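You operate a simulated robot arm through the tools that you are given. There is no shell and no other tool. Be economical: measure what you need, move in short steps, check, and stop when the job is done.

You are at the controls of a simulated two-armed robot. One attempt, no reset.

Task
Wind the alarm clock, set it for nine and switch the alarm on.
Fine: hold the clock still while you wind; then turn it round, dial to the room. Set down upright: cream alarm clock.

The check looks at the end state, three seconds after you hand in, the way a careful person would. Anything else that was tipped, shoved, dropped, spilled or broken makes it a failure.

Robot
Two 6-joint arms with two-finger parallel grippers on one trunk, on a base that drives. Base frame: it is fixed to the floor where the robot stands at the start and does not move with it; the origin is under the middle of the robot, x ahead of it, y to its left, z up. Lengths are in mm, angles in degrees, forces in N, time in s.
The left shoulder is at the start at [70, 166, 1445], the right one opposite. Places, roughly: alarm knob of the clock [1000, -100, 1000]; stop lever of the alarm clock [1000, -100, 1000]; top of the bookcase [1100, -200, 900]; winding key of the alarm clock [1000, 0, 1000]. Payload 3.91 kg a hand.
The TCP of each hand is the grasp point between the finger pads, 30 mm short of the fingertips. In the tool frame z runs along the fingers and y along their closing line. The gripper opens to 110 mm. The fingers are 20 mm wide and 10 mm thick; the gripper's body (48 by 112 mm) begins 55 mm behind the TCP.
Orientation is that of the tool frame in the base frame, as [roll, pitch, yaw] about the fixed x, y, z axes, in that order (R = Rz(yaw) Ry(pitch) Rx(roll)). With the fingers straight down and closing along the base's y, the tool's x points along the base's -x, its y along +y and its z along -z.

Tools
- The arms move only by the tool move_arm. It takes "left_motion", "right_motion" or both (then of equal length, played together; a hand with none holds still); each is a list of rows, each an object of numbers (a shift or turn left out is 0, a gripper value left out holds the last): "rx", "ry", "rz": the turn, a rotation vector about the tool's x, y, z in degrees; "dx", "dy", "dz": the shift along the tool's x, y, z in mm; "gripper": the finger opening in mm, from 0 to 110. In form: [{"rx": .., "ry": .., "rz": .., "dx": .., "dy": .., "dz": .., "gripper": ..}, ...]. A call has 1 to 10 rows; each row shifts and turns the commanded pose from where the row before left it, along the tool's axes as they then stand. Each row takes 0.2 s and may step no farther than 50 mm and 8.6 degrees from the row before; otherwise, or with a gripper value out of range, the whole call is refused. Where a pose cannot be reached the arm comes as near as it can. A force on the tool above 40 N (or 10 N above the force at the start of the call, whichever is more), or a blocked arm, ends the call early, and 0.2 s more pass. Each finger travels about 108 mm/s and halts on what it meets, pressing with about 40 N; the grip force reading is that of the motor and also rises with nothing between the fingers. The clock runs only during rows and for 0.2 s after the last one: add rows that do not move to give the fingers time. It gives the time, the measured TCP pose, the force on the tool (base axes), the opening and the grip force at its end, in the units of the frame above (readings bear some noise), with the torque about the TCP (base axes, N m) and any sound that the robot's microphone picked up.
- Cameras (640 x 400 px; columns grow to the right, rows downward): "scene" is now at [130.3, -13.6, 1662.1]; the picture's right is [-0.18, -0.98, 0.00], its down [-0.67, 0.12, -0.73] and it looks along [0.72, -0.13, -0.69] (base axes); focal length 280 px, centre (320, 200). "left" rides on the left gripper at [77, -7, -115] in its tool frame; the picture's right is [0.09, 1.00, 0.00], its down [-0.80, 0.07, -0.59] and it looks along [-0.59, 0.05, 0.80] (tool axes); focal length 270 px, centre (320, 200). "right" rides on the right gripper at [77, 7, -114] in its tool frame; the picture's right is [-0.09, 1.00, 0.00], its down [-0.80, -0.07, -0.59] and it looks along [-0.59, -0.05, 0.80] (tool axes); focal length 270 px, centre (320, 200). There is no depth. A picture from a camera that has moved, and an enlarged one, comes with that camera's place and axes in the base frame and with its lens.
- snapshot(camera): a new picture of that camera. It takes no simulated time.
- slide_trunk(by): slides the trunk up (or, below 0, down) by that many mm; the arms and the scene camera ride with it, the base frame stays. It gives what a move gives, with no picture.
- steer(legs): drives the robot by 1 to 6 legs, each [ahead, left, turn to the left] in mm, mm and degrees, along the robot's own axes; the way and the turn of a leg run together, so that a leg with both is an arc; at most 1500 mm and 180 degrees a leg. The arms and the cameras ride along, it lands a little off, and it stops where it bumps. It gives what a move gives.
- turn_head(pan, tilt): turns the head with the scene camera to pan (to the left, within 86 degrees either way) and tilt (down, from -29 to 69), counted from straight ahead of the robot. It gives what a move gives.
- close_up(camera, box): a new picture of the part [left, top, right, bottom] of that camera's present view, enlarged. It takes no simulated time.
- hand_in(): hands the job in; it is judged then, once.

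Go step by step. Nothing tells you exact positions but the pictures and the camera data: compare them with the known pose of the tool, close in by small moves and look again before you grip or let go. The budget is 120 turns and 108 pictures, counting those below and the enlarged ones. Unless the task says otherwise, let go and move clear before handing in.

The tools are called after ">>>" by a JSON object that holds its "api" and its "payload". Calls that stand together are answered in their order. move_arm: Moves the arms, as the interface text tells. Its arguments: {"type":"object","properties":{"left_motion":{"type":"array","items":{"type":"object","properties":{"rx":{"type":"number"},"ry":{"type":"number"},"rz":{"type":"number"},"dx":{"type":"number"},"dy":{"type":"number"},"dz":{"type":"number"},"gripper":{"type":"number"}}}},"right_motion":{"type":"array","items":{"type":"object","properties":{"rx":{"type":"number"},"ry":{"type":"number"},"rz":{"type":"number"},"dx":{"type":"number"},"dy":{"type":"number"},"dz":{"type":"number"},"gripper":{"type":"number"}}}}},"required":[]} The other tools are called the same way: slide_trunk (by) slides the trunk up or down; steer (legs) drives the base; turn_head (pan, tilt) turns the head that bears the scene camera; snapshot (camera) takes a picture; close_up (camera, box) takes an enlarged picture of a part of a camera's view; hand_in () hands the job in.

At the start:

```text
time: 0.0
left_tcp_pos: [527.9, 206.0, 999.1]
left_tcp_rot: [180.0, 0.1, 180.0]
left_ft_force: [0.8, 0.3, 0.5]
left_wrist_torque: [0.0, 0.01, -0.02]
left_opening: 109.8
left_gripper_force: 0.1
right_tcp_pos: [569.9, -293.4, 1000.2]
right_tcp_rot: [-180.0, 0.0, 180.0]
right_ft_force: [0.6, -0.1, 0.7]
right_wrist_torque: [0.01, -0.03, -0.01]
right_opening: 110.1
right_gripper_force: 0.0
trunk travel left (down, up): [-940.0, 0.0]
robot x, y, heading: [1.4, -1.2, 0.2]
head pan, tilt: [-10.1, 43.2]
```

scene: 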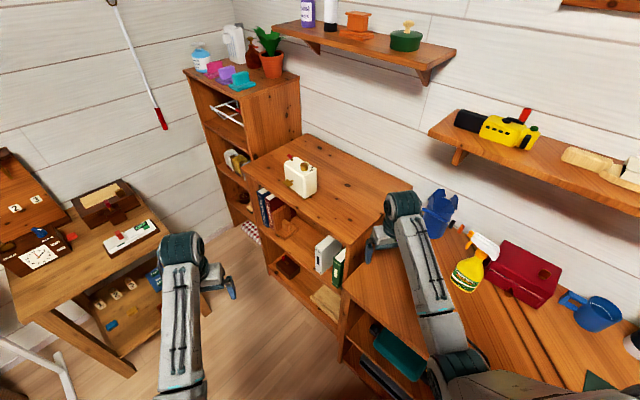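
right: 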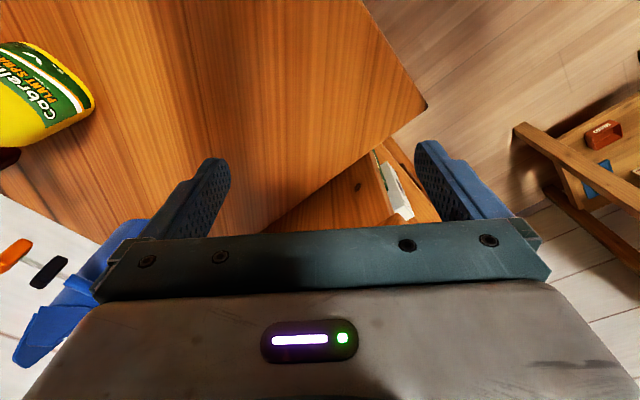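
left: 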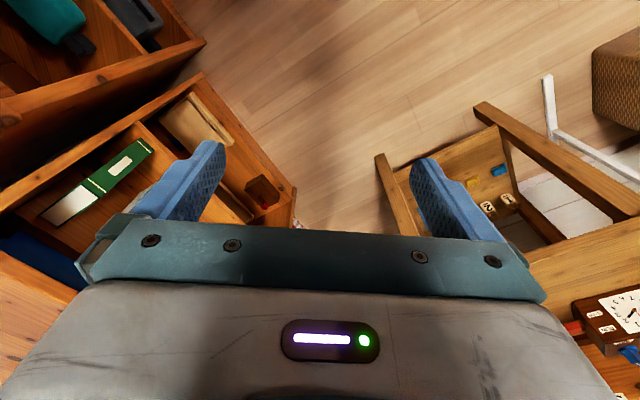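

I see the cream clock on the low bookcase, its back apparently toward me. I'll look at it closely first.

>>> {"api": "close_up", "payload": {"camera": "scene", "box": [260, 140, 340, 210]}}

>>> {"api": "close_up", "payload": {"camera": "scene", "box": [180, 100, 440, 330]}}

```text
5.71 times, centred on (300, 175) of scene
camera zoom: at [130.3, -13.6, 1662.1], right [-0.18, -0.98, 0.0], down [-0.67, 0.12, -0.73], along [0.72, -0.13, -0.69], focal length 1598 px, centre (434, 343)
```

zoom: 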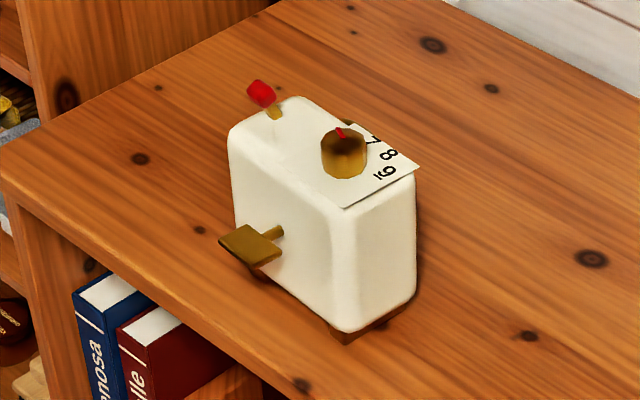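

```text
1.74 times, centred on (310, 215) of scene
camera zoom: at [130.3, -13.6, 1662.1], right [-0.18, -0.98, 0.0], down [-0.67, 0.12, -0.73], along [0.72, -0.13, -0.69], focal length 486 px, centre (337, 174)
```

zoom: 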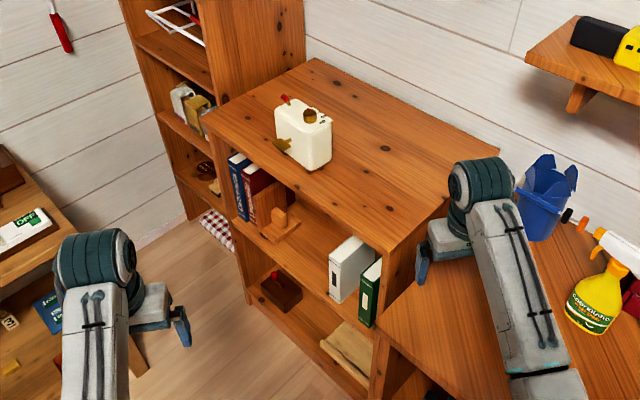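

The clock stands near [1000, -90] with its back (key side) to the room, azimuth about 125°. I'll pull the hands in, then drive to stand square in front of it.

>>> {"api": "move_arm", "payload": {"left_motion": [{"dx": 45}, {"dx": 45}], "right_motion": [{"dx": 45, "dz": -20}, {"dx": 45}]}}

>>> {"api": "steer", "payload": {"legs": [[0, 470, 0], [0, 0, -53]]}}

>>> {"api": "snapshot", "payload": {"camera": "scene"}}

```text
time: 0.6
left_tcp_pos: [434.4, 200.9, 988.3]
left_tcp_rot: [179.9, 0.5, -179.9]
left_ft_force: [-0.5, 0.6, 0.4]
left_wrist_torque: [0.0, -0.09, 0.02]
left_opening: 109.9
left_gripper_force: 0.1
left hand out of reach, approached as far as the arm can: row 1, 2
right_tcp_pos: [482.2, -299.3, 998.2]
right_tcp_rot: [179.8, 0.4, 180.0]
right_ft_force: [0.1, 0.3, 0.6]
right_wrist_torque: [0.02, -0.05, -0.05]
right_opening: 109.9
right_gripper_force: 0.1
right hand out of reach, approached as far as the arm can: row 1, 2
trunk travel left (down, up): [-940.0, 0.0]
robot x, y, heading: [1.9, -1.1, -0.0]
head pan, tilt: [-10.1, 43.2]
```

```text
time: 5.8
left_tcp_pos: [430.5, 256.9, 986.0]
left_tcp_rot: [180.0, 0.2, 128.3]
left_ft_force: [-0.1, -0.6, 0.3]
left_wrist_torque: [0.01, 0.04, -0.02]
left_opening: 109.9
left_gripper_force: 0.0
right_tcp_pos: [67.5, -92.1, 996.3]
right_tcp_rot: [180.0, 0.1, 128.3]
right_ft_force: [-0.3, 0.7, -1.0]
right_wrist_torque: [-0.01, 0.01, -0.03]
right_opening: 109.9
right_gripper_force: 0.1
trunk travel left (down, up): [-940.0, 0.0]
robot x, y, heading: [-2.1, 470.5, -51.8]
head pan, tilt: [-10.1, 43.2]
```

```text
102 pictures are left
camera scene: at [68.4, 364.0, 1662.1], right [-0.88, -0.47, 0.0], down [-0.32, 0.6, -0.73], along [0.34, -0.64, -0.68], focal length 280 px, centre (320, 200)
```

scene: 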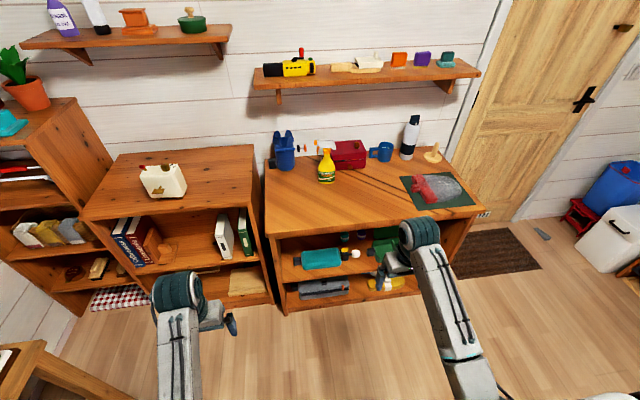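

The way is free; I drive diagonally to stand about 700 mm in front of the clock.

>>> {"api": "steer", "payload": {"legs": [[358, 459, 0]]}}

>>> {"api": "turn_head", "payload": {"pan": 0, "tilt": 45}}

>>> {"api": "snapshot", "payload": {"camera": "scene"}}

```text
time: 9.1
left_tcp_pos: [1010.0, 256.2, 986.3]
left_tcp_rot: [179.9, 0.4, 127.7]
left_ft_force: [0.1, -0.4, -0.1]
left_wrist_torque: [0.03, 0.01, -0.02]
left_opening: 109.9
left_gripper_force: 0.2
right_tcp_pos: [642.8, -88.9, 996.2]
right_tcp_rot: [179.9, 0.2, 127.8]
right_ft_force: [-0.9, 0.2, 0.1]
right_wrist_torque: [0.01, 0.0, 0.0]
right_opening: 109.7
right_gripper_force: 0.0
trunk travel left (down, up): [-940.0, 0.0]
robot x, y, heading: [580.5, 480.2, -52.0]
head pan, tilt: [-10.1, 43.2]
```

```text
time: 9.8
left_tcp_pos: [1011.6, 257.2, 986.8]
left_tcp_rot: [-180.0, 0.2, 127.8]
left_ft_force: [-0.3, 0.0, 0.4]
left_wrist_torque: [0.03, 0.0, 0.01]
left_opening: 110.4
left_gripper_force: 0.0
right_tcp_pos: [645.2, -89.0, 995.7]
right_tcp_rot: [-179.9, 0.2, 127.8]
right_ft_force: [-0.3, 0.1, -0.1]
right_wrist_torque: [0.0, 0.01, 0.02]
right_opening: 109.9
right_gripper_force: 0.0
trunk travel left (down, up): [-940.0, 0.0]
robot x, y, heading: [582.9, 479.4, -52.4]
head pan, tilt: [0.0, 45.0]
```

```text
101 pictures are left
camera scene: at [661.2, 376.3, 1659.5], right [-0.79, -0.61, 0.0], down [-0.43, 0.56, -0.71], along [0.43, -0.56, -0.71], focal length 280 px, centre (320, 200)
```

scene: 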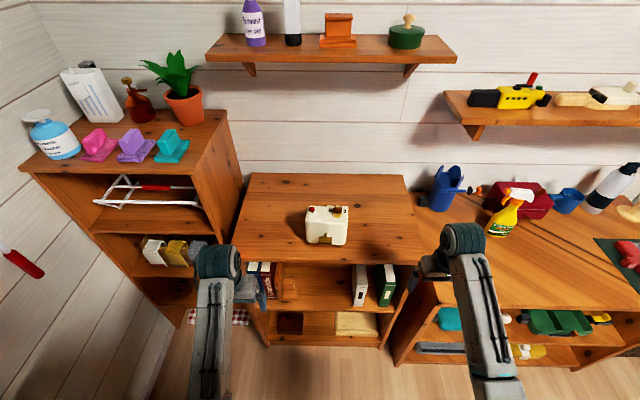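

>>> {"api": "close_up", "payload": {"camera": "scene", "box": [296, 195, 360, 250]}}

```text
7.27 times, centred on (328, 222) of scene
camera zoom: at [661.2, 376.3, 1659.5], right [-0.79, -0.61, 0.0], down [-0.43, 0.56, -0.71], along [0.43, -0.56, -0.71], focal length 2033 px, centre (262, 36)
```

zoom: 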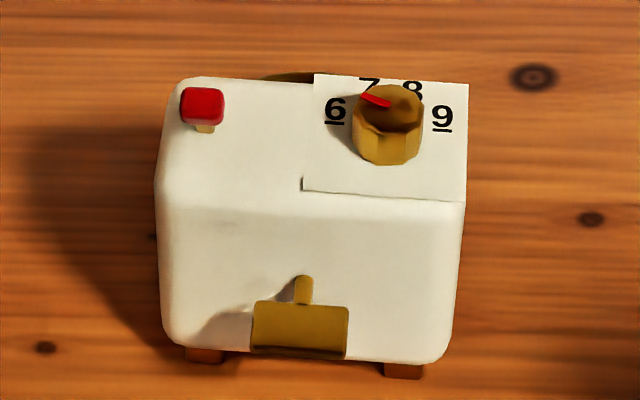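

Clear view: the key is at mid-back, the knob (pointer between 6 and 7) is at top right and the red lever at top left. I raise the hands and lower the trunk for a horizontal approach.

>>> {"api": "move_arm", "payload": {"left_motion": [{"dz": -45}, {"dz": -45}, {"dz": -45}, {"dz": -45}, {"dz": -45}], "right_motion": [{"dz": -45}, {"dz": -45}, {"dz": -45}, {"dz": -45}, {"dz": -45}]}}

>>> {"api": "slide_trunk", "payload": {"by": -300}}

>>> {"api": "snapshot", "payload": {"camera": "scene"}}

```text
time: 11.0
left_tcp_pos: [1003.7, 247.5, 990.5]
left_tcp_rot: [179.8, 0.5, 127.8]
left_ft_force: [0.3, 1.2, 0.3]
left_wrist_torque: [0.0, 0.01, 0.01]
left_opening: 109.9
left_gripper_force: 0.0
left hand out of reach, approached as far as the arm can: row 1, 2, 3, 4, 5
right_tcp_pos: [624.2, -124.3, 1011.9]
right_tcp_rot: [179.8, 0.4, 127.7]
right_ft_force: [-0.3, -0.1, -0.3]
right_wrist_torque: [-0.05, -0.02, 0.0]
right_opening: 110.3
right_gripper_force: 0.0
right hand out of reach, approached as far as the arm can: row 1, 2, 3, 4, 5
trunk travel left (down, up): [-940.0, 0.0]
robot x, y, heading: [581.2, 476.7, -52.3]
head pan, tilt: [0.0, 45.0]
```

```text
time: 14.0
left_tcp_pos: [1004.2, 248.8, 689.4]
left_tcp_rot: [180.0, 0.5, 127.8]
left_ft_force: [0.4, 0.2, 0.0]
left_wrist_torque: [0.0, -0.05, -0.02]
left_opening: 109.9
left_gripper_force: 0.0
right_tcp_pos: [624.1, -123.4, 710.8]
right_tcp_rot: [179.9, 0.4, 127.7]
right_ft_force: [-0.8, 2.0, -1.4]
right_wrist_torque: [-0.04, -0.08, -0.13]
right_opening: 110.2
right_gripper_force: 0.0
trunk travel left (down, up): [-640.0, 300.0]
robot x, y, heading: [583.0, 481.1, -52.2]
head pan, tilt: [0.0, 45.0]
```

```text
99 pictures are left
camera scene: at [660.6, 376.4, 1359.5], right [-0.79, -0.61, 0.0], down [-0.43, 0.56, -0.71], along [0.43, -0.56, -0.71], focal length 280 px, centre (320, 200)
```

scene: 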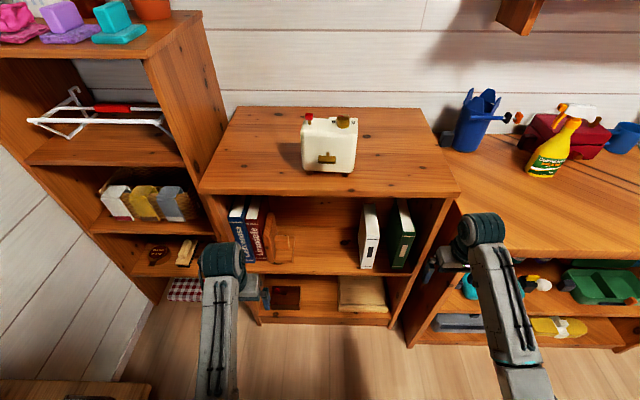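

The bookcase and clock are well in view. I raise both hands in place above the level of the top.

>>> {"api": "move_arm", "payload": {"left_motion": [{"dz": -45, "dx": -5}, {"dz": -45, "dx": -5}, {"dz": -45, "dx": -5}, {"dz": -45, "dx": -5}, {"dz": -45, "dx": -5}, {"dz": -45, "dx": -5}, {"dz": -45, "dx": -5}], "right_motion": [{"dz": -45, "dx": -8}, {"dz": -45, "dx": -8}, {"dz": -45, "dx": -8}, {"dz": -45, "dx": -8}, {"dz": -45, "dx": -8}, {"dz": -45, "dx": -8}, {"dz": -45, "dx": -8}]}}

```text
time: 14.3
left_tcp_pos: [1002.1, 244.9, 692.5]
left_tcp_rot: [179.9, 0.7, 127.8]
left_ft_force: [0.5, -0.3, 0.6]
left_wrist_torque: [0.03, -0.01, -0.03]
left_opening: 110.2
left_gripper_force: 0.0
left hand out of reach, approached as far as the arm can: row 1
right_tcp_pos: [622.3, -124.3, 714.0]
right_tcp_rot: [179.3, -0.1, 127.7]
right_ft_force: [-4.3, 10.6, 4.1]
right_wrist_torque: [-1.07, -0.31, -0.57]
right_opening: 109.9
right_gripper_force: 0.0
right hand out of reach, approached as far as the arm can: row 1
trunk travel left (down, up): [-640.0, 300.0]
robot x, y, heading: [577.4, 479.5, -52.0]
head pan, tilt: [0.0, 45.0]
stopped in row 1 (right hand): the force on the tool passed its limit (the readings are from after the stop); the commanded pose is now the measured one
```

The right hand touched something and both arms are folded to their inner limit; I look around the hand.

>>> {"api": "snapshot", "payload": {"camera": "right"}}

>>> {"api": "turn_head", "payload": {"pan": -25, "tilt": 60}}

>>> {"api": "snapshot", "payload": {"camera": "scene"}}

```text
98 pictures are left
camera right: at [579.5, -59.3, 829.0], right [0.84, 0.54, 0.01], down [0.43, -0.68, 0.59], along [0.33, -0.49, -0.81], focal length 270 px, centre (320, 200)
```

right: 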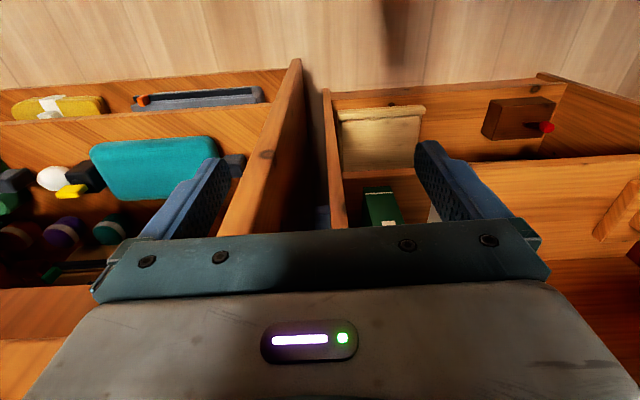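

```text
time: 15.2
left_tcp_pos: [1002.7, 245.3, 692.8]
left_tcp_rot: [179.9, 0.7, 127.8]
left_ft_force: [-0.2, 0.2, 0.5]
left_wrist_torque: [0.0, 0.01, 0.01]
left_opening: 110.1
left_gripper_force: 0.0
right_tcp_pos: [621.5, -124.2, 713.3]
right_tcp_rot: [179.4, 0.1, 127.6]
right_ft_force: [-4.8, 9.2, -1.0]
right_wrist_torque: [-0.69, -0.49, -0.57]
right_opening: 110.1
right_gripper_force: 0.0
trunk travel left (down, up): [-640.0, 300.0]
robot x, y, heading: [580.0, 480.4, -52.1]
head pan, tilt: [-25.0, 60.0]
```

```text
97 pictures are left
camera scene: at [624.8, 377.1, 1340.2], right [-0.98, -0.22, 0.0], down [-0.19, 0.84, -0.5], along [0.11, -0.49, -0.87], focal length 280 px, centre (320, 200)
```

scene: 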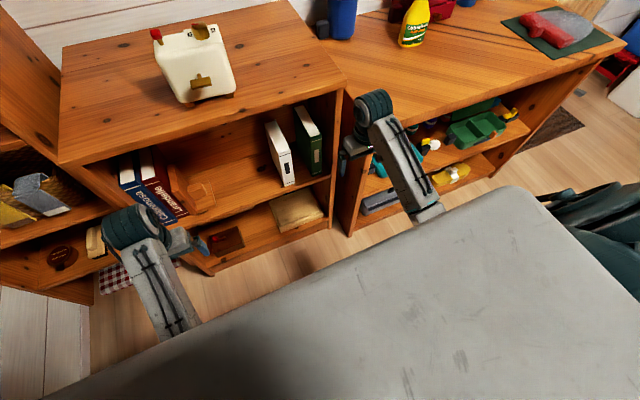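

The right wrist is leaning on the desk's front edge. I back off 200 mm, giving both arms room to unfold upward.

>>> {"api": "steer", "payload": {"legs": [[-200, 0, 0]]}}

>>> {"api": "move_arm", "payload": {"left_motion": [{"dz": -20, "dx": -30}, {"dz": -35, "dx": -30}, {"dz": -40, "dx": -20}, {"dz": -45, "dx": -10}, {"dz": -45, "dx": -10}, {"dz": -45}, {"dz": -45}, {"dz": -45}], "right_motion": [{"dz": -20, "dx": -30}, {"dz": -35, "dx": -30}, {"dz": -40, "dx": -20}, {"dz": -45, "dx": -10}, {"dz": -45, "dx": -10}, {"dz": -45}, {"dz": -45}, {"dz": -45}]}}

```text
time: 16.8
left_tcp_pos: [880.6, 402.1, 692.8]
left_tcp_rot: [180.0, 0.7, 127.7]
left_ft_force: [-0.9, -0.1, 0.1]
left_wrist_torque: [-0.04, 0.01, 0.0]
left_opening: 109.9
left_gripper_force: 0.1
right_tcp_pos: [498.9, 32.9, 712.9]
right_tcp_rot: [179.4, 0.0, 127.6]
right_ft_force: [0.2, -0.4, 0.6]
right_wrist_torque: [-0.02, 0.05, 0.01]
right_opening: 110.0
right_gripper_force: 0.1
trunk travel left (down, up): [-640.0, 300.0]
robot x, y, heading: [458.2, 637.8, -52.4]
head pan, tilt: [-25.0, 60.0]
```

```text
time: 18.6
left_tcp_pos: [944.0, 216.1, 766.0]
left_tcp_rot: [179.8, 0.8, 127.7]
left_ft_force: [-0.1, -0.5, -0.3]
left_wrist_torque: [0.05, 0.02, -0.02]
left_opening: 110.2
left_gripper_force: 0.0
left hand out of reach, approached as far as the arm can: row 1, 2, 3, 4, 5, 6, 7, 8
right_tcp_pos: [585.8, -180.1, 860.5]
right_tcp_rot: [179.6, 0.0, 127.6]
right_ft_force: [0.8, 0.5, -0.6]
right_wrist_torque: [0.01, -0.01, 0.02]
right_opening: 110.2
right_gripper_force: 0.0
right hand out of reach, approached as far as the arm can: row 1, 2, 3, 4, 5, 6, 7, 8
trunk travel left (down, up): [-640.0, 300.0]
robot x, y, heading: [461.8, 638.6, -52.2]
head pan, tilt: [-25.0, 60.0]
```

Tool-down poses are limited in height when the trunk is low, so I raise the trunk 200 mm, which lifts both hands clear.

>>> {"api": "slide_trunk", "payload": {"by": 200}}

>>> {"api": "turn_head", "payload": {"pan": 0, "tilt": 40}}

>>> {"api": "snapshot", "payload": {"camera": "scene"}}

```text
time: 20.8
left_tcp_pos: [943.3, 216.0, 967.3]
left_tcp_rot: [179.8, 0.8, 127.8]
left_ft_force: [0.3, -0.1, 0.3]
left_wrist_torque: [0.0, -0.02, -0.02]
left_opening: 110.0
left_gripper_force: 0.0
right_tcp_pos: [586.0, -179.3, 1062.2]
right_tcp_rot: [179.5, 0.2, 127.7]
right_ft_force: [0.2, -0.1, 0.0]
right_wrist_torque: [0.01, -0.02, 0.02]
right_opening: 109.8
right_gripper_force: 0.0
trunk travel left (down, up): [-840.0, 100.0]
robot x, y, heading: [457.5, 636.0, -52.0]
head pan, tilt: [-25.0, 60.0]
```

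```text
time: 21.7
left_tcp_pos: [942.8, 215.6, 966.6]
left_tcp_rot: [179.8, 0.7, 127.8]
left_ft_force: [-0.1, -0.6, -0.6]
left_wrist_torque: [0.0, -0.04, -0.02]
left_opening: 110.0
left_gripper_force: 0.0
right_tcp_pos: [586.8, -178.5, 1061.2]
right_tcp_rot: [179.6, 0.1, 127.7]
right_ft_force: [-0.9, -0.9, 0.3]
right_wrist_torque: [0.01, 0.01, -0.01]
right_opening: 110.2
right_gripper_force: 0.1
trunk travel left (down, up): [-840.0, 100.0]
robot x, y, heading: [456.6, 636.7, -52.6]
head pan, tilt: [0.0, 40.0]
```

```text
96 pictures are left
camera scene: at [540.7, 531.1, 1566.7], right [-0.79, -0.61, 0.0], down [-0.39, 0.51, -0.77], along [0.47, -0.61, -0.64], focal length 280 px, centre (320, 200)
```

scene: 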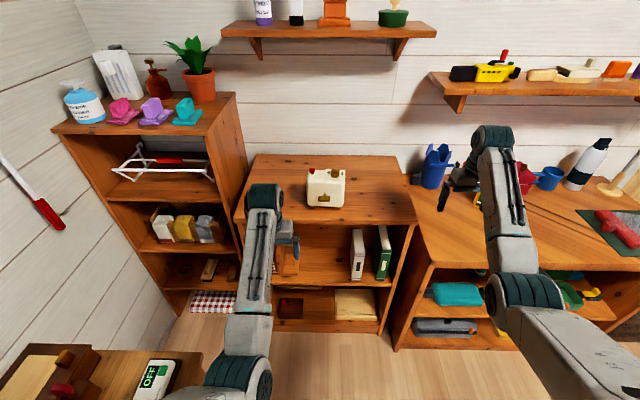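

Both hands are free above the tops. I pull the right hand back and turn it so it points to the left (sideways), camera up.

>>> {"api": "move_arm", "payload": {"right_motion": [{"dx": 45, "dy": 10}, {"dx": 45, "dy": 10}, {"dx": 45, "dy": 10}, {"rx": -4.9, "ry": 4.9, "rz": 4.9}, {"rx": -4.9, "ry": 4.9, "rz": 4.9}, {"rx": -4.9, "ry": 4.9, "rz": 4.9}, {"rx": -4.9, "ry": 4.9, "rz": 4.9}, {"rx": -4.9, "ry": 4.9, "rz": 4.9}, {"rx": -4.9, "ry": 4.9, "rz": 4.9}, {"rx": -4.9, "ry": 4.9, "rz": 4.9}]}}

>>> {"api": "move_arm", "payload": {"right_motion": [{"rx": -4.9, "ry": 4.9, "rz": 4.9}, {"rx": -4.9, "ry": 4.9, "rz": 4.9}, {"rx": -4.9, "ry": 4.9, "rz": 4.9}, {"rx": -4.9, "ry": 4.9, "rz": 4.9}, {"rx": -4.9, "ry": 4.9, "rz": 4.9}, {"rx": -4.9, "ry": 4.9, "rz": 4.9}, {"rx": -4.9, "ry": 4.9, "rz": 4.9}]}}

>>> {"api": "snapshot", "payload": {"camera": "scene"}}

```text
time: 23.9
left_tcp_pos: [943.5, 215.8, 967.5]
left_tcp_rot: [179.8, 0.9, 127.7]
left_ft_force: [1.0, -0.5, 0.2]
left_wrist_torque: [0.03, -0.01, 0.02]
left_opening: 110.0
left_gripper_force: 0.0
right_tcp_pos: [551.3, -140.2, 956.3]
right_tcp_rot: [152.9, -41.6, 101.7]
right_ft_force: [-0.3, -0.1, 1.1]
right_wrist_torque: [-0.01, -0.03, 0.03]
right_opening: 110.2
right_gripper_force: 0.2
right hand out of reach, approached as far as the arm can: row 1, 2, 3, 4, 5, 6, 7, 10
trunk travel left (down, up): [-840.0, 100.0]
robot x, y, heading: [459.6, 637.5, -52.4]
head pan, tilt: [0.0, 40.0]
```

```text
time: 25.5
left_tcp_pos: [944.0, 215.3, 966.7]
left_tcp_rot: [179.9, 0.9, 127.7]
left_ft_force: [0.0, 0.2, -0.3]
left_wrist_torque: [-0.01, -0.03, -0.02]
left_opening: 109.9
left_gripper_force: 0.0
right_tcp_pos: [546.7, -119.9, 964.7]
right_tcp_rot: [146.2, -57.0, 95.4]
right_ft_force: [0.6, -0.2, -0.2]
right_wrist_torque: [0.01, 0.02, 0.01]
right_opening: 109.9
right_gripper_force: 0.1
right hand out of reach, approached as far as the arm can: row 1, 2, 3, 4, 5, 6, 7
trunk travel left (down, up): [-840.0, 100.0]
robot x, y, heading: [460.1, 638.0, -52.5]
head pan, tilt: [0.0, 40.0]
```

```text
95 pictures are left
camera scene: at [540.9, 531.0, 1566.8], right [-0.79, -0.61, 0.0], down [-0.39, 0.51, -0.77], along [0.47, -0.61, -0.64], focal length 280 px, centre (320, 200)
```

scene: 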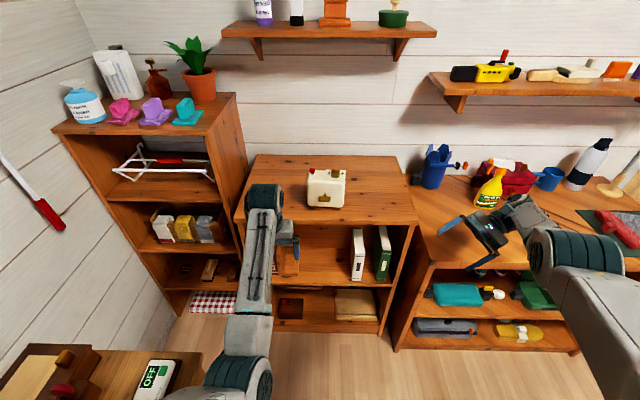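

The right hand is pointing left but compromised by its closeness; I move it ahead and to the left, still high, to let it straighten.

>>> {"api": "move_arm", "payload": {"right_motion": [{"dz": 40}, {"dz": 40, "dy": 30}, {"dz": 40, "dy": 30}, {"dy": 40}]}}

>>> {"api": "snapshot", "payload": {"camera": "scene"}}

```text
time: 26.5
left_tcp_pos: [943.7, 215.6, 968.3]
left_tcp_rot: [179.9, 0.9, 127.7]
left_ft_force: [-0.1, -0.6, 0.8]
left_wrist_torque: [-0.01, -0.02, 0.02]
left_opening: 110.1
left_gripper_force: 0.1
right_tcp_pos: [687.3, -61.5, 939.8]
right_tcp_rot: [146.3, -57.0, 95.4]
right_ft_force: [-0.5, 0.3, 0.3]
right_wrist_torque: [0.04, 0.0, -0.01]
right_opening: 110.0
right_gripper_force: 0.1
right hand out of reach, approached as far as the arm can: row 1, 4
trunk travel left (down, up): [-840.0, 100.0]
robot x, y, heading: [457.7, 641.9, -52.2]
head pan, tilt: [0.0, 40.0]
```

```text
94 pictures are left
camera scene: at [540.7, 531.5, 1566.9], right [-0.79, -0.61, 0.0], down [-0.39, 0.51, -0.77], along [0.47, -0.61, -0.64], focal length 280 px, centre (320, 200)
```

scene: 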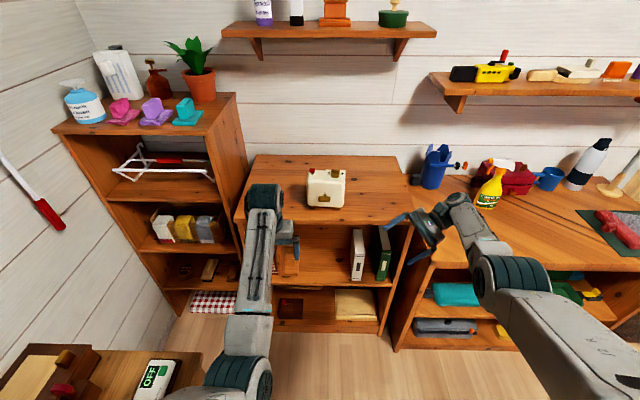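

The commanded pose follows the reached one, so I apply the remaining rotation from the measured pose while rising a little.

>>> {"api": "move_arm", "payload": {"right_motion": [{"rx": -4.64, "ry": 3.72, "rz": 4.14, "dx": 10}, {"rx": -4.64, "ry": 3.72, "rz": 4.14, "dx": 10}, {"rx": -4.64, "ry": 3.72, "rz": 4.14, "dx": 10}, {"rx": -4.64, "ry": 3.72, "rz": 4.14, "dx": 10}, {"rx": -4.64, "ry": 3.72, "rz": 4.14, "dx": 10}, {"rx": -4.64, "ry": 3.72, "rz": 4.14, "dx": 10}]}}

>>> {"api": "snapshot", "payload": {"camera": "scene"}}

```text
time: 27.9
left_tcp_pos: [943.2, 215.4, 967.8]
left_tcp_rot: [179.8, 0.9, 127.7]
left_ft_force: [0.0, 0.5, -0.5]
left_wrist_torque: [0.02, 0.0, 0.01]
left_opening: 109.9
left_gripper_force: 0.0
right_tcp_pos: [687.3, -40.1, 997.0]
right_tcp_rot: [-35.5, -89.8, -111.5]
right_ft_force: [-0.2, -0.4, 0.6]
right_wrist_torque: [0.0, 0.01, -0.01]
right_opening: 109.9
right_gripper_force: 0.0
trunk travel left (down, up): [-840.0, 100.0]
robot x, y, heading: [459.8, 635.7, -52.3]
head pan, tilt: [0.0, 40.0]
```

```text
93 pictures are left
camera scene: at [540.2, 531.6, 1566.9], right [-0.79, -0.61, 0.0], down [-0.39, 0.51, -0.77], along [0.47, -0.61, -0.64], focal length 280 px, centre (320, 200)
```

scene: 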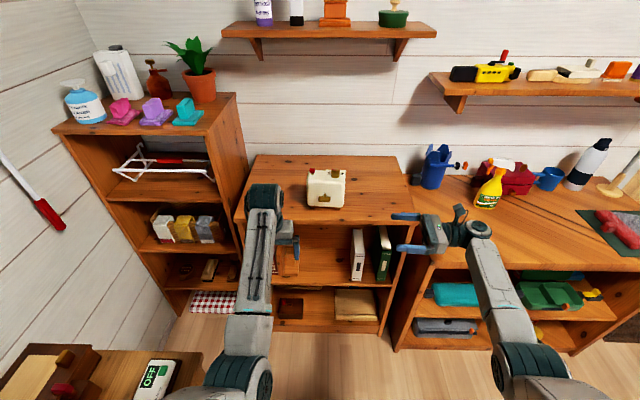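

The right hand now points cleanly sideways. Next I turn the left hand to point forward with its fingers closing vertically.

>>> {"api": "move_arm", "payload": {"left_motion": [{"rx": -4.95, "ry": -4.95, "rz": 4.95}, {"rx": -4.95, "ry": -4.95, "rz": 4.95}, {"rx": -4.95, "ry": -4.95, "rz": 4.95}, {"rx": -4.95, "ry": -4.95, "rz": 4.95}, {"rx": -4.95, "ry": -4.95, "rz": 4.95}, {"rx": -4.95, "ry": -4.95, "rz": 4.95}, {"rx": -4.95, "ry": -4.95, "rz": 4.95}]}}

>>> {"api": "move_arm", "payload": {"left_motion": [{"rx": -4.95, "ry": -4.95, "rz": 4.95}, {"rx": -4.95, "ry": -4.95, "rz": 4.95}, {"rx": -4.95, "ry": -4.95, "rz": 4.95}, {"rx": -4.95, "ry": -4.95, "rz": 4.95}, {"rx": -4.95, "ry": -4.95, "rz": 4.95}, {"rx": -4.95, "ry": -4.95, "rz": 4.95}, {"rx": -4.95, "ry": -4.95, "rz": 4.95}, {"ry": -5}]}}

>>> {"api": "snapshot", "payload": {"camera": "left"}}

>>> {"api": "snapshot", "payload": {"camera": "right"}}

```text
time: 29.0
left_tcp_pos: [1043.9, 214.2, 1054.0]
left_tcp_rot: [143.3, 22.5, 101.4]
left_ft_force: [0.6, 0.6, 0.2]
left_wrist_torque: [-0.01, -0.02, -0.01]
left_opening: 110.1
left_gripper_force: 0.1
left hand out of reach, approached as far as the arm can: row 4, 5
right_tcp_pos: [686.4, -41.4, 996.9]
right_tcp_rot: [-40.0, -89.9, -106.7]
right_ft_force: [1.1, 0.0, -0.3]
right_wrist_torque: [-0.01, -0.01, 0.02]
right_opening: 109.7
right_gripper_force: 0.1
trunk travel left (down, up): [-840.0, 100.0]
robot x, y, heading: [461.9, 635.9, -52.3]
head pan, tilt: [0.0, 40.0]
stopped in row 5 (left hand): the arm was blocked; the commanded pose is now the measured one
```

```text
time: 29.9
left_tcp_pos: [1086.9, 196.7, 1156.4]
left_tcp_rot: [107.4, 24.0, 73.7]
left_ft_force: [-0.8, -0.6, 0.2]
left_wrist_torque: [0.05, 0.0, 0.05]
left_opening: 109.8
left_gripper_force: 0.1
right_tcp_pos: [686.8, -40.9, 997.3]
right_tcp_rot: [-39.4, -89.9, -107.5]
right_ft_force: [0.7, 0.2, -0.3]
right_wrist_torque: [-0.03, 0.03, 0.03]
right_opening: 109.9
right_gripper_force: 0.0
trunk travel left (down, up): [-840.0, 100.0]
robot x, y, heading: [456.1, 636.4, -52.6]
head pan, tilt: [0.0, 40.0]
stopped in row 4 (left hand): the arm was blocked; the commanded pose is now the measured one
```

```text
92 pictures are left
camera left: at [1001.9, 305.8, 1150.6], right [0.42, 0.36, 0.83], down [-0.7, -0.45, 0.55], along [0.58, -0.81, 0.07], focal length 270 px, centre (320, 200)
```

left: 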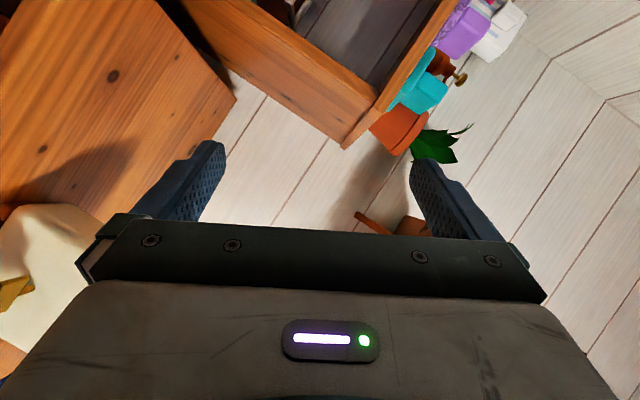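

```text
91 pictures are left
camera right: at [595.3, -108.7, 1074.6], right [0.54, -0.83, -0.09], down [-0.54, -0.26, -0.8], along [0.65, 0.48, -0.59], focal length 270 px, centre (320, 200)
```

right: 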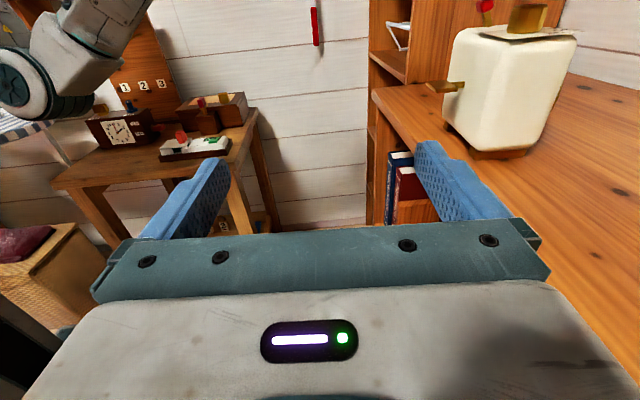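

The left arm was blocked (probably a joint limit) and has risen. I check the scene before moving on.

>>> {"api": "snapshot", "payload": {"camera": "scene"}}

```text
90 pictures are left
camera scene: at [540.9, 531.2, 1566.8], right [-0.79, -0.61, 0.0], down [-0.39, 0.51, -0.77], along [0.47, -0.61, -0.64], focal length 280 px, centre (320, 200)
```

scene: 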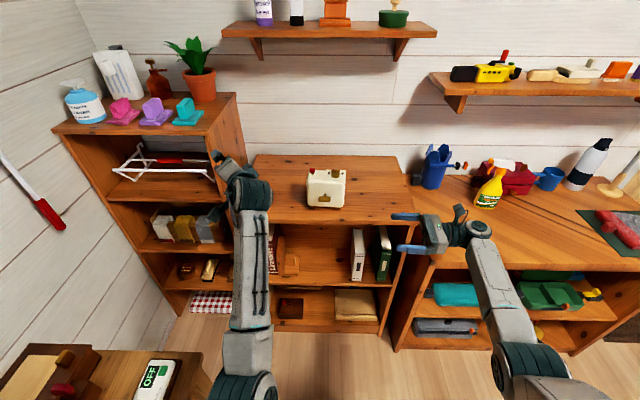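

No contact; the left hand is only near the tall bookcase. I draw it back, down and to the right, then finish its rotation.

>>> {"api": "move_arm", "payload": {"left_motion": [{"dx": 10.9, "dy": -29, "dz": -21}, {"dx": 10.9, "dy": -29, "dz": -21}, {"dx": 10.9, "dy": -29, "dz": -21}, {"dx": 10.9, "dy": -29, "dz": -21}, {"dx": 10.9, "dy": -29, "dz": -21}]}}

>>> {"api": "move_arm", "payload": {"left_motion": [{"rx": -1.32, "ry": -6.03, "rz": 4.79}, {"rx": -1.32, "ry": -6.03, "rz": 4.79}, {"rx": -1.32, "ry": -6.03, "rz": 4.79}, {"rx": -1.32, "ry": -6.03, "rz": 4.79}, {"rx": -1.32, "ry": -6.03, "rz": 4.79}, {"rx": -1.32, "ry": -6.03, "rz": 4.79}]}}

>>> {"api": "snapshot", "payload": {"camera": "scene"}}

>>> {"api": "snapshot", "payload": {"camera": "left"}}

```text
time: 30.6
left_tcp_pos: [1093.9, 221.6, 1216.9]
left_tcp_rot: [93.7, 24.4, 70.9]
left_ft_force: [-0.1, 0.4, 0.6]
left_wrist_torque: [0.01, 0.01, -0.02]
left_opening: 110.2
left_gripper_force: 0.0
left hand out of reach, approached as far as the arm can: row 3
right_tcp_pos: [688.4, -41.7, 997.0]
right_tcp_rot: [-41.4, -89.9, -105.6]
right_ft_force: [0.1, 0.4, -0.2]
right_wrist_torque: [0.04, 0.02, -0.02]
right_opening: 110.2
right_gripper_force: 0.1
trunk travel left (down, up): [-840.0, 100.0]
robot x, y, heading: [459.1, 637.8, -52.2]
head pan, tilt: [0.0, 40.0]
stopped in row 3 (left hand): the arm was blocked; the commanded pose is now the measured one
```

```text
time: 32.0
left_tcp_pos: [1092.1, 220.3, 1214.8]
left_tcp_rot: [79.8, -7.0, 36.0]
left_ft_force: [-0.3, 0.1, 1.3]
left_wrist_torque: [-0.03, -0.01, 0.0]
left_opening: 110.1
left_gripper_force: 0.0
right_tcp_pos: [688.4, -40.7, 997.1]
right_tcp_rot: [-75.8, -89.9, -71.1]
right_ft_force: [0.7, 1.7, -0.4]
right_wrist_torque: [0.01, -0.01, -0.04]
right_opening: 110.1
right_gripper_force: 0.1
trunk travel left (down, up): [-840.0, 100.0]
robot x, y, heading: [462.8, 641.0, -52.3]
head pan, tilt: [0.0, 40.0]
```

```text
89 pictures are left
camera scene: at [542.1, 531.9, 1566.8], right [-0.79, -0.61, 0.0], down [-0.39, 0.51, -0.77], along [0.47, -0.61, -0.64], focal length 280 px, centre (320, 200)
```

scene: 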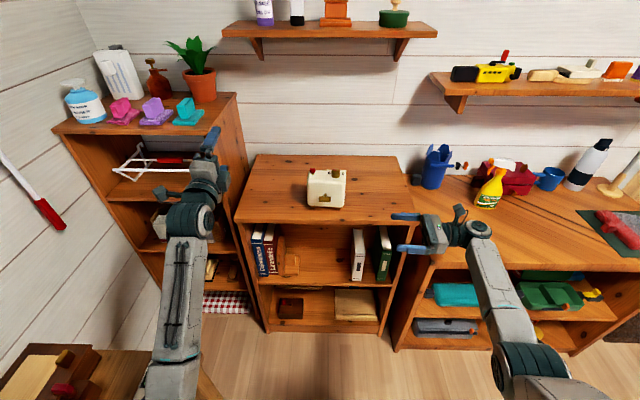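

```text
88 pictures are left
camera left: at [1090.0, 357.4, 1197.2], right [-0.13, 0.12, 0.98], down [-0.99, 0.02, -0.13], along [-0.03, -0.99, 0.12], focal length 270 px, centre (320, 200)
```

left: 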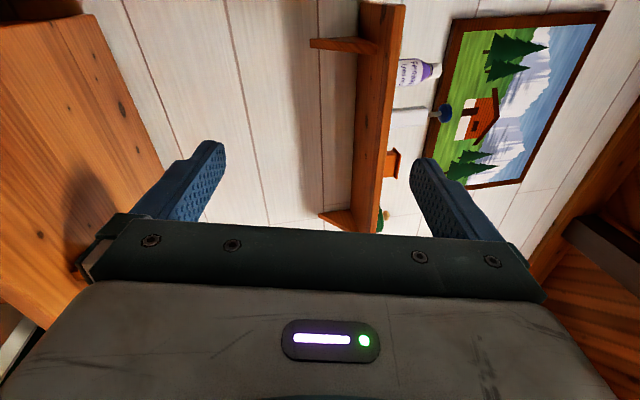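

The left hand now points forward with vertical closing, but high up. I bring it down in front of the clock, away from the shelf.

>>> {"api": "move_arm", "payload": {"left_motion": [{"dx": -33.1, "dy": -22.9, "dz": -16.9}, {"dx": -33.1, "dy": -22.9, "dz": -16.9}, {"dx": -33.1, "dy": -22.9, "dz": -16.9}, {"dx": -33.1, "dy": -22.9, "dz": -16.9}, {"dx": -33.1, "dy": -22.9, "dz": -16.9}, {"dx": -33.1, "dy": -22.9, "dz": -16.9}, {"dx": -33.1, "dy": -22.9, "dz": -16.9}, {"dx": -33.1, "dy": -22.9, "dz": -16.9}, {"dx": -33.1, "dy": -22.9, "dz": -16.9}]}}

>>> {"api": "snapshot", "payload": {"camera": "scene"}}

```text
time: 33.3
left_tcp_pos: [966.7, 207.3, 1046.1]
left_tcp_rot: [79.5, -16.0, 36.6]
left_ft_force: [-0.1, 0.3, -0.3]
left_wrist_torque: [0.03, -0.04, -0.01]
left_opening: 110.1
left_gripper_force: 0.1
left hand out of reach, approached as far as the arm can: row 6
right_tcp_pos: [687.9, -41.7, 997.7]
right_tcp_rot: [-21.1, -90.0, -125.9]
right_ft_force: [0.9, 0.1, 0.0]
right_wrist_torque: [0.01, 0.03, -0.04]
right_opening: 110.0
right_gripper_force: 0.0
trunk travel left (down, up): [-840.0, 100.0]
robot x, y, heading: [460.3, 638.6, -52.1]
head pan, tilt: [0.0, 40.0]
stopped in row 6 (left hand): the arm was blocked; the commanded pose is now the measured one
```

```text
87 pictures are left
camera scene: at [540.3, 531.3, 1566.9], right [-0.79, -0.61, 0.0], down [-0.39, 0.51, -0.77], along [0.47, -0.61, -0.64], focal length 280 px, centre (320, 200)
```

scene: 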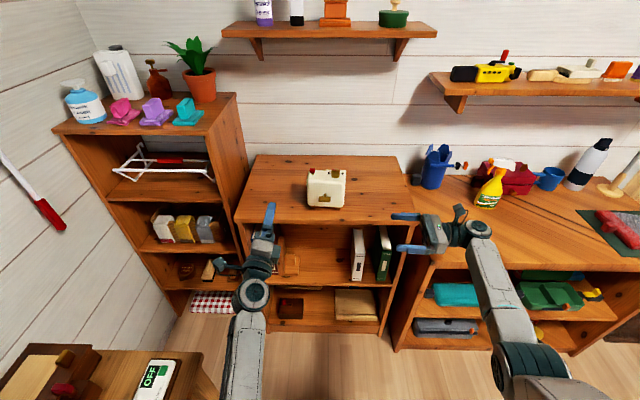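

The left arm is at its inner limit here; standing a bit closer with the arms further out will do. I drive 100 mm ahead.

>>> {"api": "steer", "payload": {"legs": [[100, 0, 0]]}}

>>> {"api": "snapshot", "payload": {"camera": "scene"}}

```text
time: 34.5
left_tcp_pos: [1026.0, 128.1, 1046.8]
left_tcp_rot: [79.5, -16.0, 36.5]
left_ft_force: [-0.7, -0.3, -0.1]
left_wrist_torque: [0.01, -0.01, 0.02]
left_opening: 110.0
left_gripper_force: 0.0
right_tcp_pos: [747.1, -119.6, 998.3]
right_tcp_rot: [-16.0, -89.9, -130.9]
right_ft_force: [0.2, 0.0, -0.4]
right_wrist_torque: [0.0, 0.0, 0.0]
right_opening: 109.9
right_gripper_force: 0.1
trunk travel left (down, up): [-840.0, 100.0]
robot x, y, heading: [521.6, 557.3, -52.6]
head pan, tilt: [0.0, 40.0]
```

```text
86 pictures are left
camera scene: at [601.3, 453.3, 1567.0], right [-0.79, -0.61, 0.0], down [-0.39, 0.51, -0.77], along [0.47, -0.61, -0.64], focal length 280 px, centre (320, 200)
```

scene: 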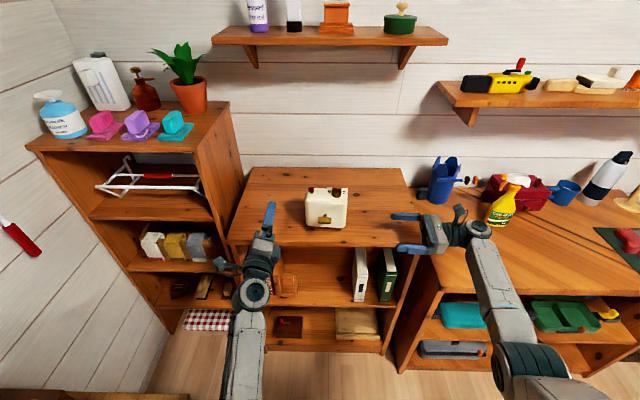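

I straighten the left hand's tilt and bring it to about 40 mm in front of the key with a smaller opening.

>>> {"api": "move_arm", "payload": {"left_motion": [{"rx": 3.3, "ry": -0.7, "rz": -5.4, "gripper": 40}, {"rx": 3.3, "ry": -0.7, "rz": -5.4}, {"rx": 3.3, "ry": -0.7, "rz": -5.4}, {"dx": -29.6, "dy": -18.2, "dz": 4}, {"dx": -29.6, "dy": -18.2, "dz": 4}, {"dx": -29.6, "dy": -18.2, "dz": 4}, {"dx": -29.6, "dy": -18.2, "dz": 4}, {"dx": -29.6, "dy": -18.2, "dz": 4}]}}

>>> {"api": "snapshot", "payload": {"camera": "scene"}}

>>> {"api": "snapshot", "payload": {"camera": "left"}}

>>> {"api": "snapshot", "payload": {"camera": "right"}}

```text
time: 35.8
left_tcp_pos: [1027.1, 111.6, 982.0]
left_tcp_rot: [90.2, -9.1, 33.2]
left_ft_force: [0.2, 0.0, -1.1]
left_wrist_torque: [-0.02, -0.03, 0.01]
left_opening: 40.1
left_gripper_force: 0.0
left hand out of reach, approached as far as the arm can: row 6
right_tcp_pos: [748.5, -121.4, 997.4]
right_tcp_rot: [-44.7, -89.9, -102.3]
right_ft_force: [-0.6, -0.6, 0.1]
right_wrist_torque: [-0.01, 0.01, -0.02]
right_opening: 110.2
right_gripper_force: 0.1
trunk travel left (down, up): [-840.0, 100.0]
robot x, y, heading: [522.8, 560.7, -52.4]
head pan, tilt: [0.0, 40.0]
stopped in row 6 (left hand): the arm was blocked; the commanded pose is now the measured one
```

```text
85 pictures are left
camera scene: at [602.8, 451.2, 1566.7], right [-0.79, -0.61, 0.0], down [-0.39, 0.51, -0.77], along [0.47, -0.61, -0.64], focal length 280 px, centre (320, 200)
```

scene: 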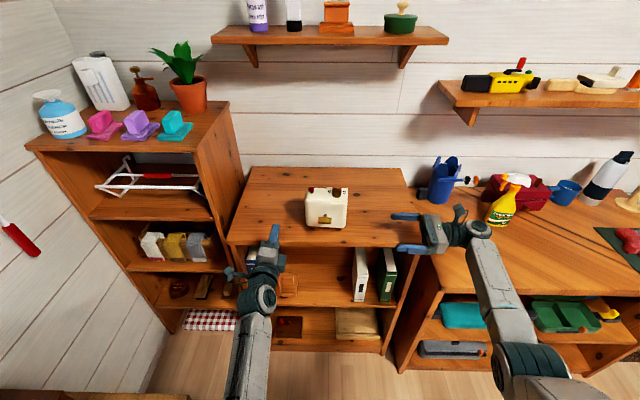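

```text
84 pictures are left
camera left: at [1027.6, 249.5, 987.5], right [-0.06, -0.04, 1.0], down [-1.0, 0.06, -0.06], along [-0.05, -1.0, -0.04], focal length 270 px, centre (320, 200)
```

left: 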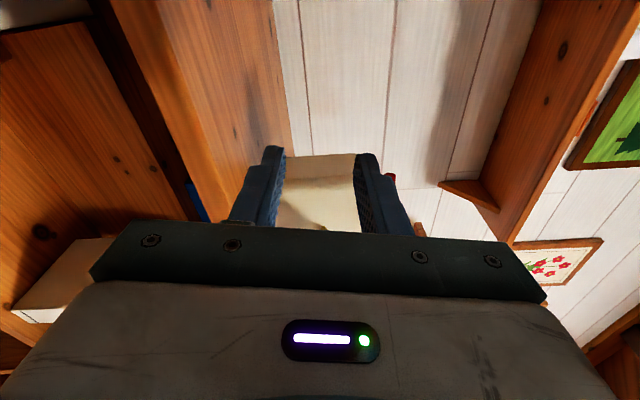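

```text
83 pictures are left
camera right: at [656.3, -188.5, 1074.2], right [0.54, -0.84, -0.09], down [-0.54, -0.26, -0.8], along [0.65, 0.48, -0.59], focal length 270 px, centre (320, 200)
```

right: 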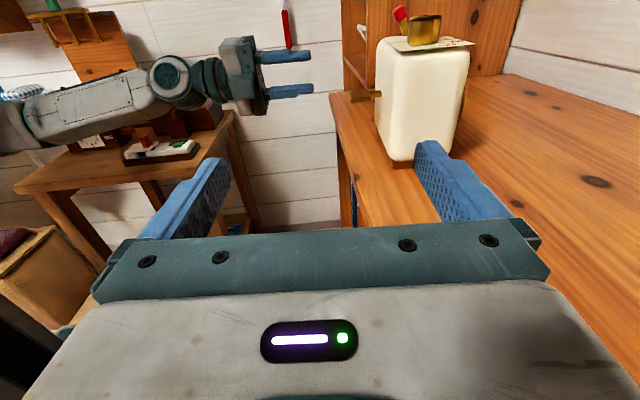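

The left forearm is level with the hand, which is a wrist singularity. I back off, lower the trunk so the forearms slope upward, then raise the hands again.

>>> {"api": "steer", "payload": {"legs": [[-250, 0, 0]]}}

>>> {"api": "slide_trunk", "payload": {"by": -250}}

>>> {"api": "move_arm", "payload": {"left_motion": [{"dy": 30}, {"dy": 30}, {"dy": 30}, {"dy": 30}, {"dy": 30}, {"dy": 30}, {"dy": 30}], "right_motion": [{"dx": 30}, {"dx": 30}, {"dx": 30}, {"dx": 30}, {"dx": 30}, {"dx": 30}, {"dx": 30}]}}

>>> {"api": "snapshot", "payload": {"camera": "scene"}}

```text
time: 37.7
left_tcp_pos: [872.6, 308.2, 981.2]
left_tcp_rot: [90.2, -9.0, 33.2]
left_ft_force: [0.3, -1.2, -0.1]
left_wrist_torque: [0.01, -0.01, -0.02]
left_opening: 39.9
left_gripper_force: 0.0
right_tcp_pos: [594.4, 76.9, 996.3]
right_tcp_rot: [-59.6, -89.8, -87.5]
right_ft_force: [0.1, 0.2, -0.5]
right_wrist_torque: [-0.01, -0.02, -0.04]
right_opening: 109.9
right_gripper_force: 0.0
trunk travel left (down, up): [-840.0, 100.0]
robot x, y, heading: [366.2, 759.1, -52.7]
head pan, tilt: [0.0, 40.0]
```

```text
time: 40.2
left_tcp_pos: [872.5, 309.1, 733.0]
left_tcp_rot: [90.1, -9.1, 33.2]
left_ft_force: [-0.1, 0.3, 0.2]
left_wrist_torque: [0.02, 0.02, -0.03]
left_opening: 40.0
left_gripper_force: 0.0
right_tcp_pos: [593.8, 77.4, 746.5]
right_tcp_rot: [-39.3, -89.9, -107.9]
right_ft_force: [0.6, 0.7, 0.0]
right_wrist_torque: [-0.02, 0.0, -0.02]
right_opening: 110.1
right_gripper_force: 0.0
trunk travel left (down, up): [-590.0, 350.0]
robot x, y, heading: [367.8, 757.0, -52.3]
head pan, tilt: [0.0, 40.0]
```

```text
time: 41.4
left_tcp_pos: [894.1, 327.7, 841.8]
left_tcp_rot: [92.0, -18.0, 34.0]
left_ft_force: [0.1, 0.9, 0.5]
left_wrist_torque: [-0.01, -0.01, -0.01]
left_opening: 40.2
left_gripper_force: 0.1
right_tcp_pos: [594.2, 77.3, 888.4]
right_tcp_rot: [-50.6, -90.0, -96.5]
right_ft_force: [0.1, -0.1, 0.3]
right_wrist_torque: [0.01, -0.02, 0.0]
right_opening: 110.0
right_gripper_force: 0.0
trunk travel left (down, up): [-590.0, 350.0]
robot x, y, heading: [371.5, 754.9, -52.3]
head pan, tilt: [0.0, 40.0]
stopped in row 5 (left hand): the arm was blocked; the commanded pose is now the measured one
```

```text
82 pictures are left
camera scene: at [449.8, 649.7, 1316.8], right [-0.79, -0.61, 0.0], down [-0.39, 0.51, -0.77], along [0.47, -0.61, -0.64], focal length 280 px, centre (320, 200)
```

scene: 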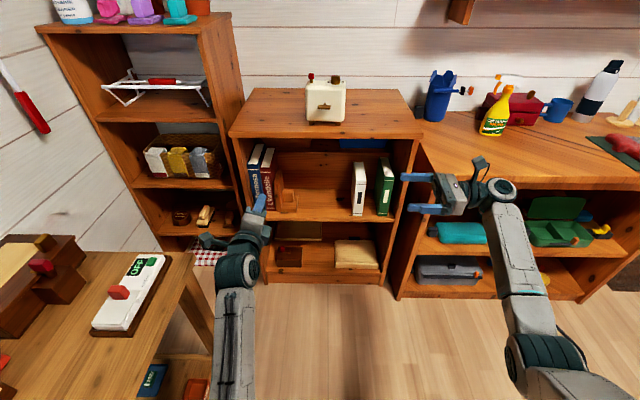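

The left wrist seems to be in an awkward branch. I roll it back to its natural attitude (camera below) and lift the right hand meanwhile.

>>> {"api": "move_arm", "payload": {"left_motion": [{"rz": -8}, {"rz": -8}, {"rz": -8}, {"rz": -8}, {"rz": -8}, {"rz": -8}, {"rz": -8}, {"rz": -8}, {"rz": -8}], "right_motion": [{"dx": 15}, {"dx": 15}, {"dx": 15}, {"dx": 15}, {"dx": 15}, {"dx": 10}, {"dx": 10}, {"dx": 5}, {"dx": 0}]}}

>>> {"api": "snapshot", "payload": {"camera": "right"}}

```text
time: 43.4
left_tcp_pos: [894.6, 327.3, 841.0]
left_tcp_rot: [93.2, 54.2, 37.2]
left_ft_force: [-0.4, -0.8, 0.1]
left_wrist_torque: [-0.02, 0.01, 0.02]
left_opening: 39.9
left_gripper_force: 0.0
right_tcp_pos: [593.8, 75.1, 989.4]
right_tcp_rot: [152.4, -90.0, 60.4]
right_ft_force: [0.3, 0.7, -0.3]
right_wrist_torque: [0.0, -0.03, -0.01]
right_opening: 109.9
right_gripper_force: 0.1
trunk travel left (down, up): [-590.0, 350.0]
robot x, y, heading: [369.2, 757.6, -52.3]
head pan, tilt: [0.0, 40.0]
```

```text
81 pictures are left
camera right: at [502.0, 9.0, 1066.4], right [0.54, -0.84, -0.09], down [-0.54, -0.26, -0.8], along [0.65, 0.48, -0.59], focal length 270 px, centre (320, 200)
```

right: 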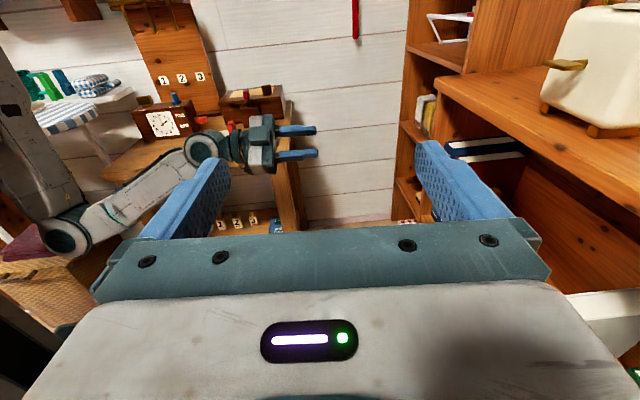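

Now the forearm slopes up to the hand as intended. I raise the left hand to the key's level.

>>> {"api": "move_arm", "payload": {"left_motion": [{"dx": -21, "dy": 15.3, "dz": 20}, {"dx": -21, "dy": 15.3, "dz": 20}, {"dx": -21, "dy": 15.3, "dz": 20}, {"dx": -21, "dy": 15.3, "dz": 20}, {"dx": -21, "dy": 15.3, "dz": 20}]}}

```text
time: 44.6
left_tcp_pos: [954.1, 243.6, 970.3]
left_tcp_rot: [93.2, 54.3, 37.2]
left_ft_force: [-1.1, -0.5, -0.2]
left_wrist_torque: [-0.01, -0.04, 0.01]
left_opening: 40.2
left_gripper_force: 0.1
right_tcp_pos: [595.1, 76.1, 990.2]
right_tcp_rot: [-43.9, -89.9, -103.2]
right_ft_force: [-1.0, -0.6, 0.1]
right_wrist_torque: [0.01, 0.01, -0.02]
right_opening: 109.8
right_gripper_force: 0.0
trunk travel left (down, up): [-590.0, 350.0]
robot x, y, heading: [370.2, 752.3, -52.3]
head pan, tilt: [0.0, 40.0]
```

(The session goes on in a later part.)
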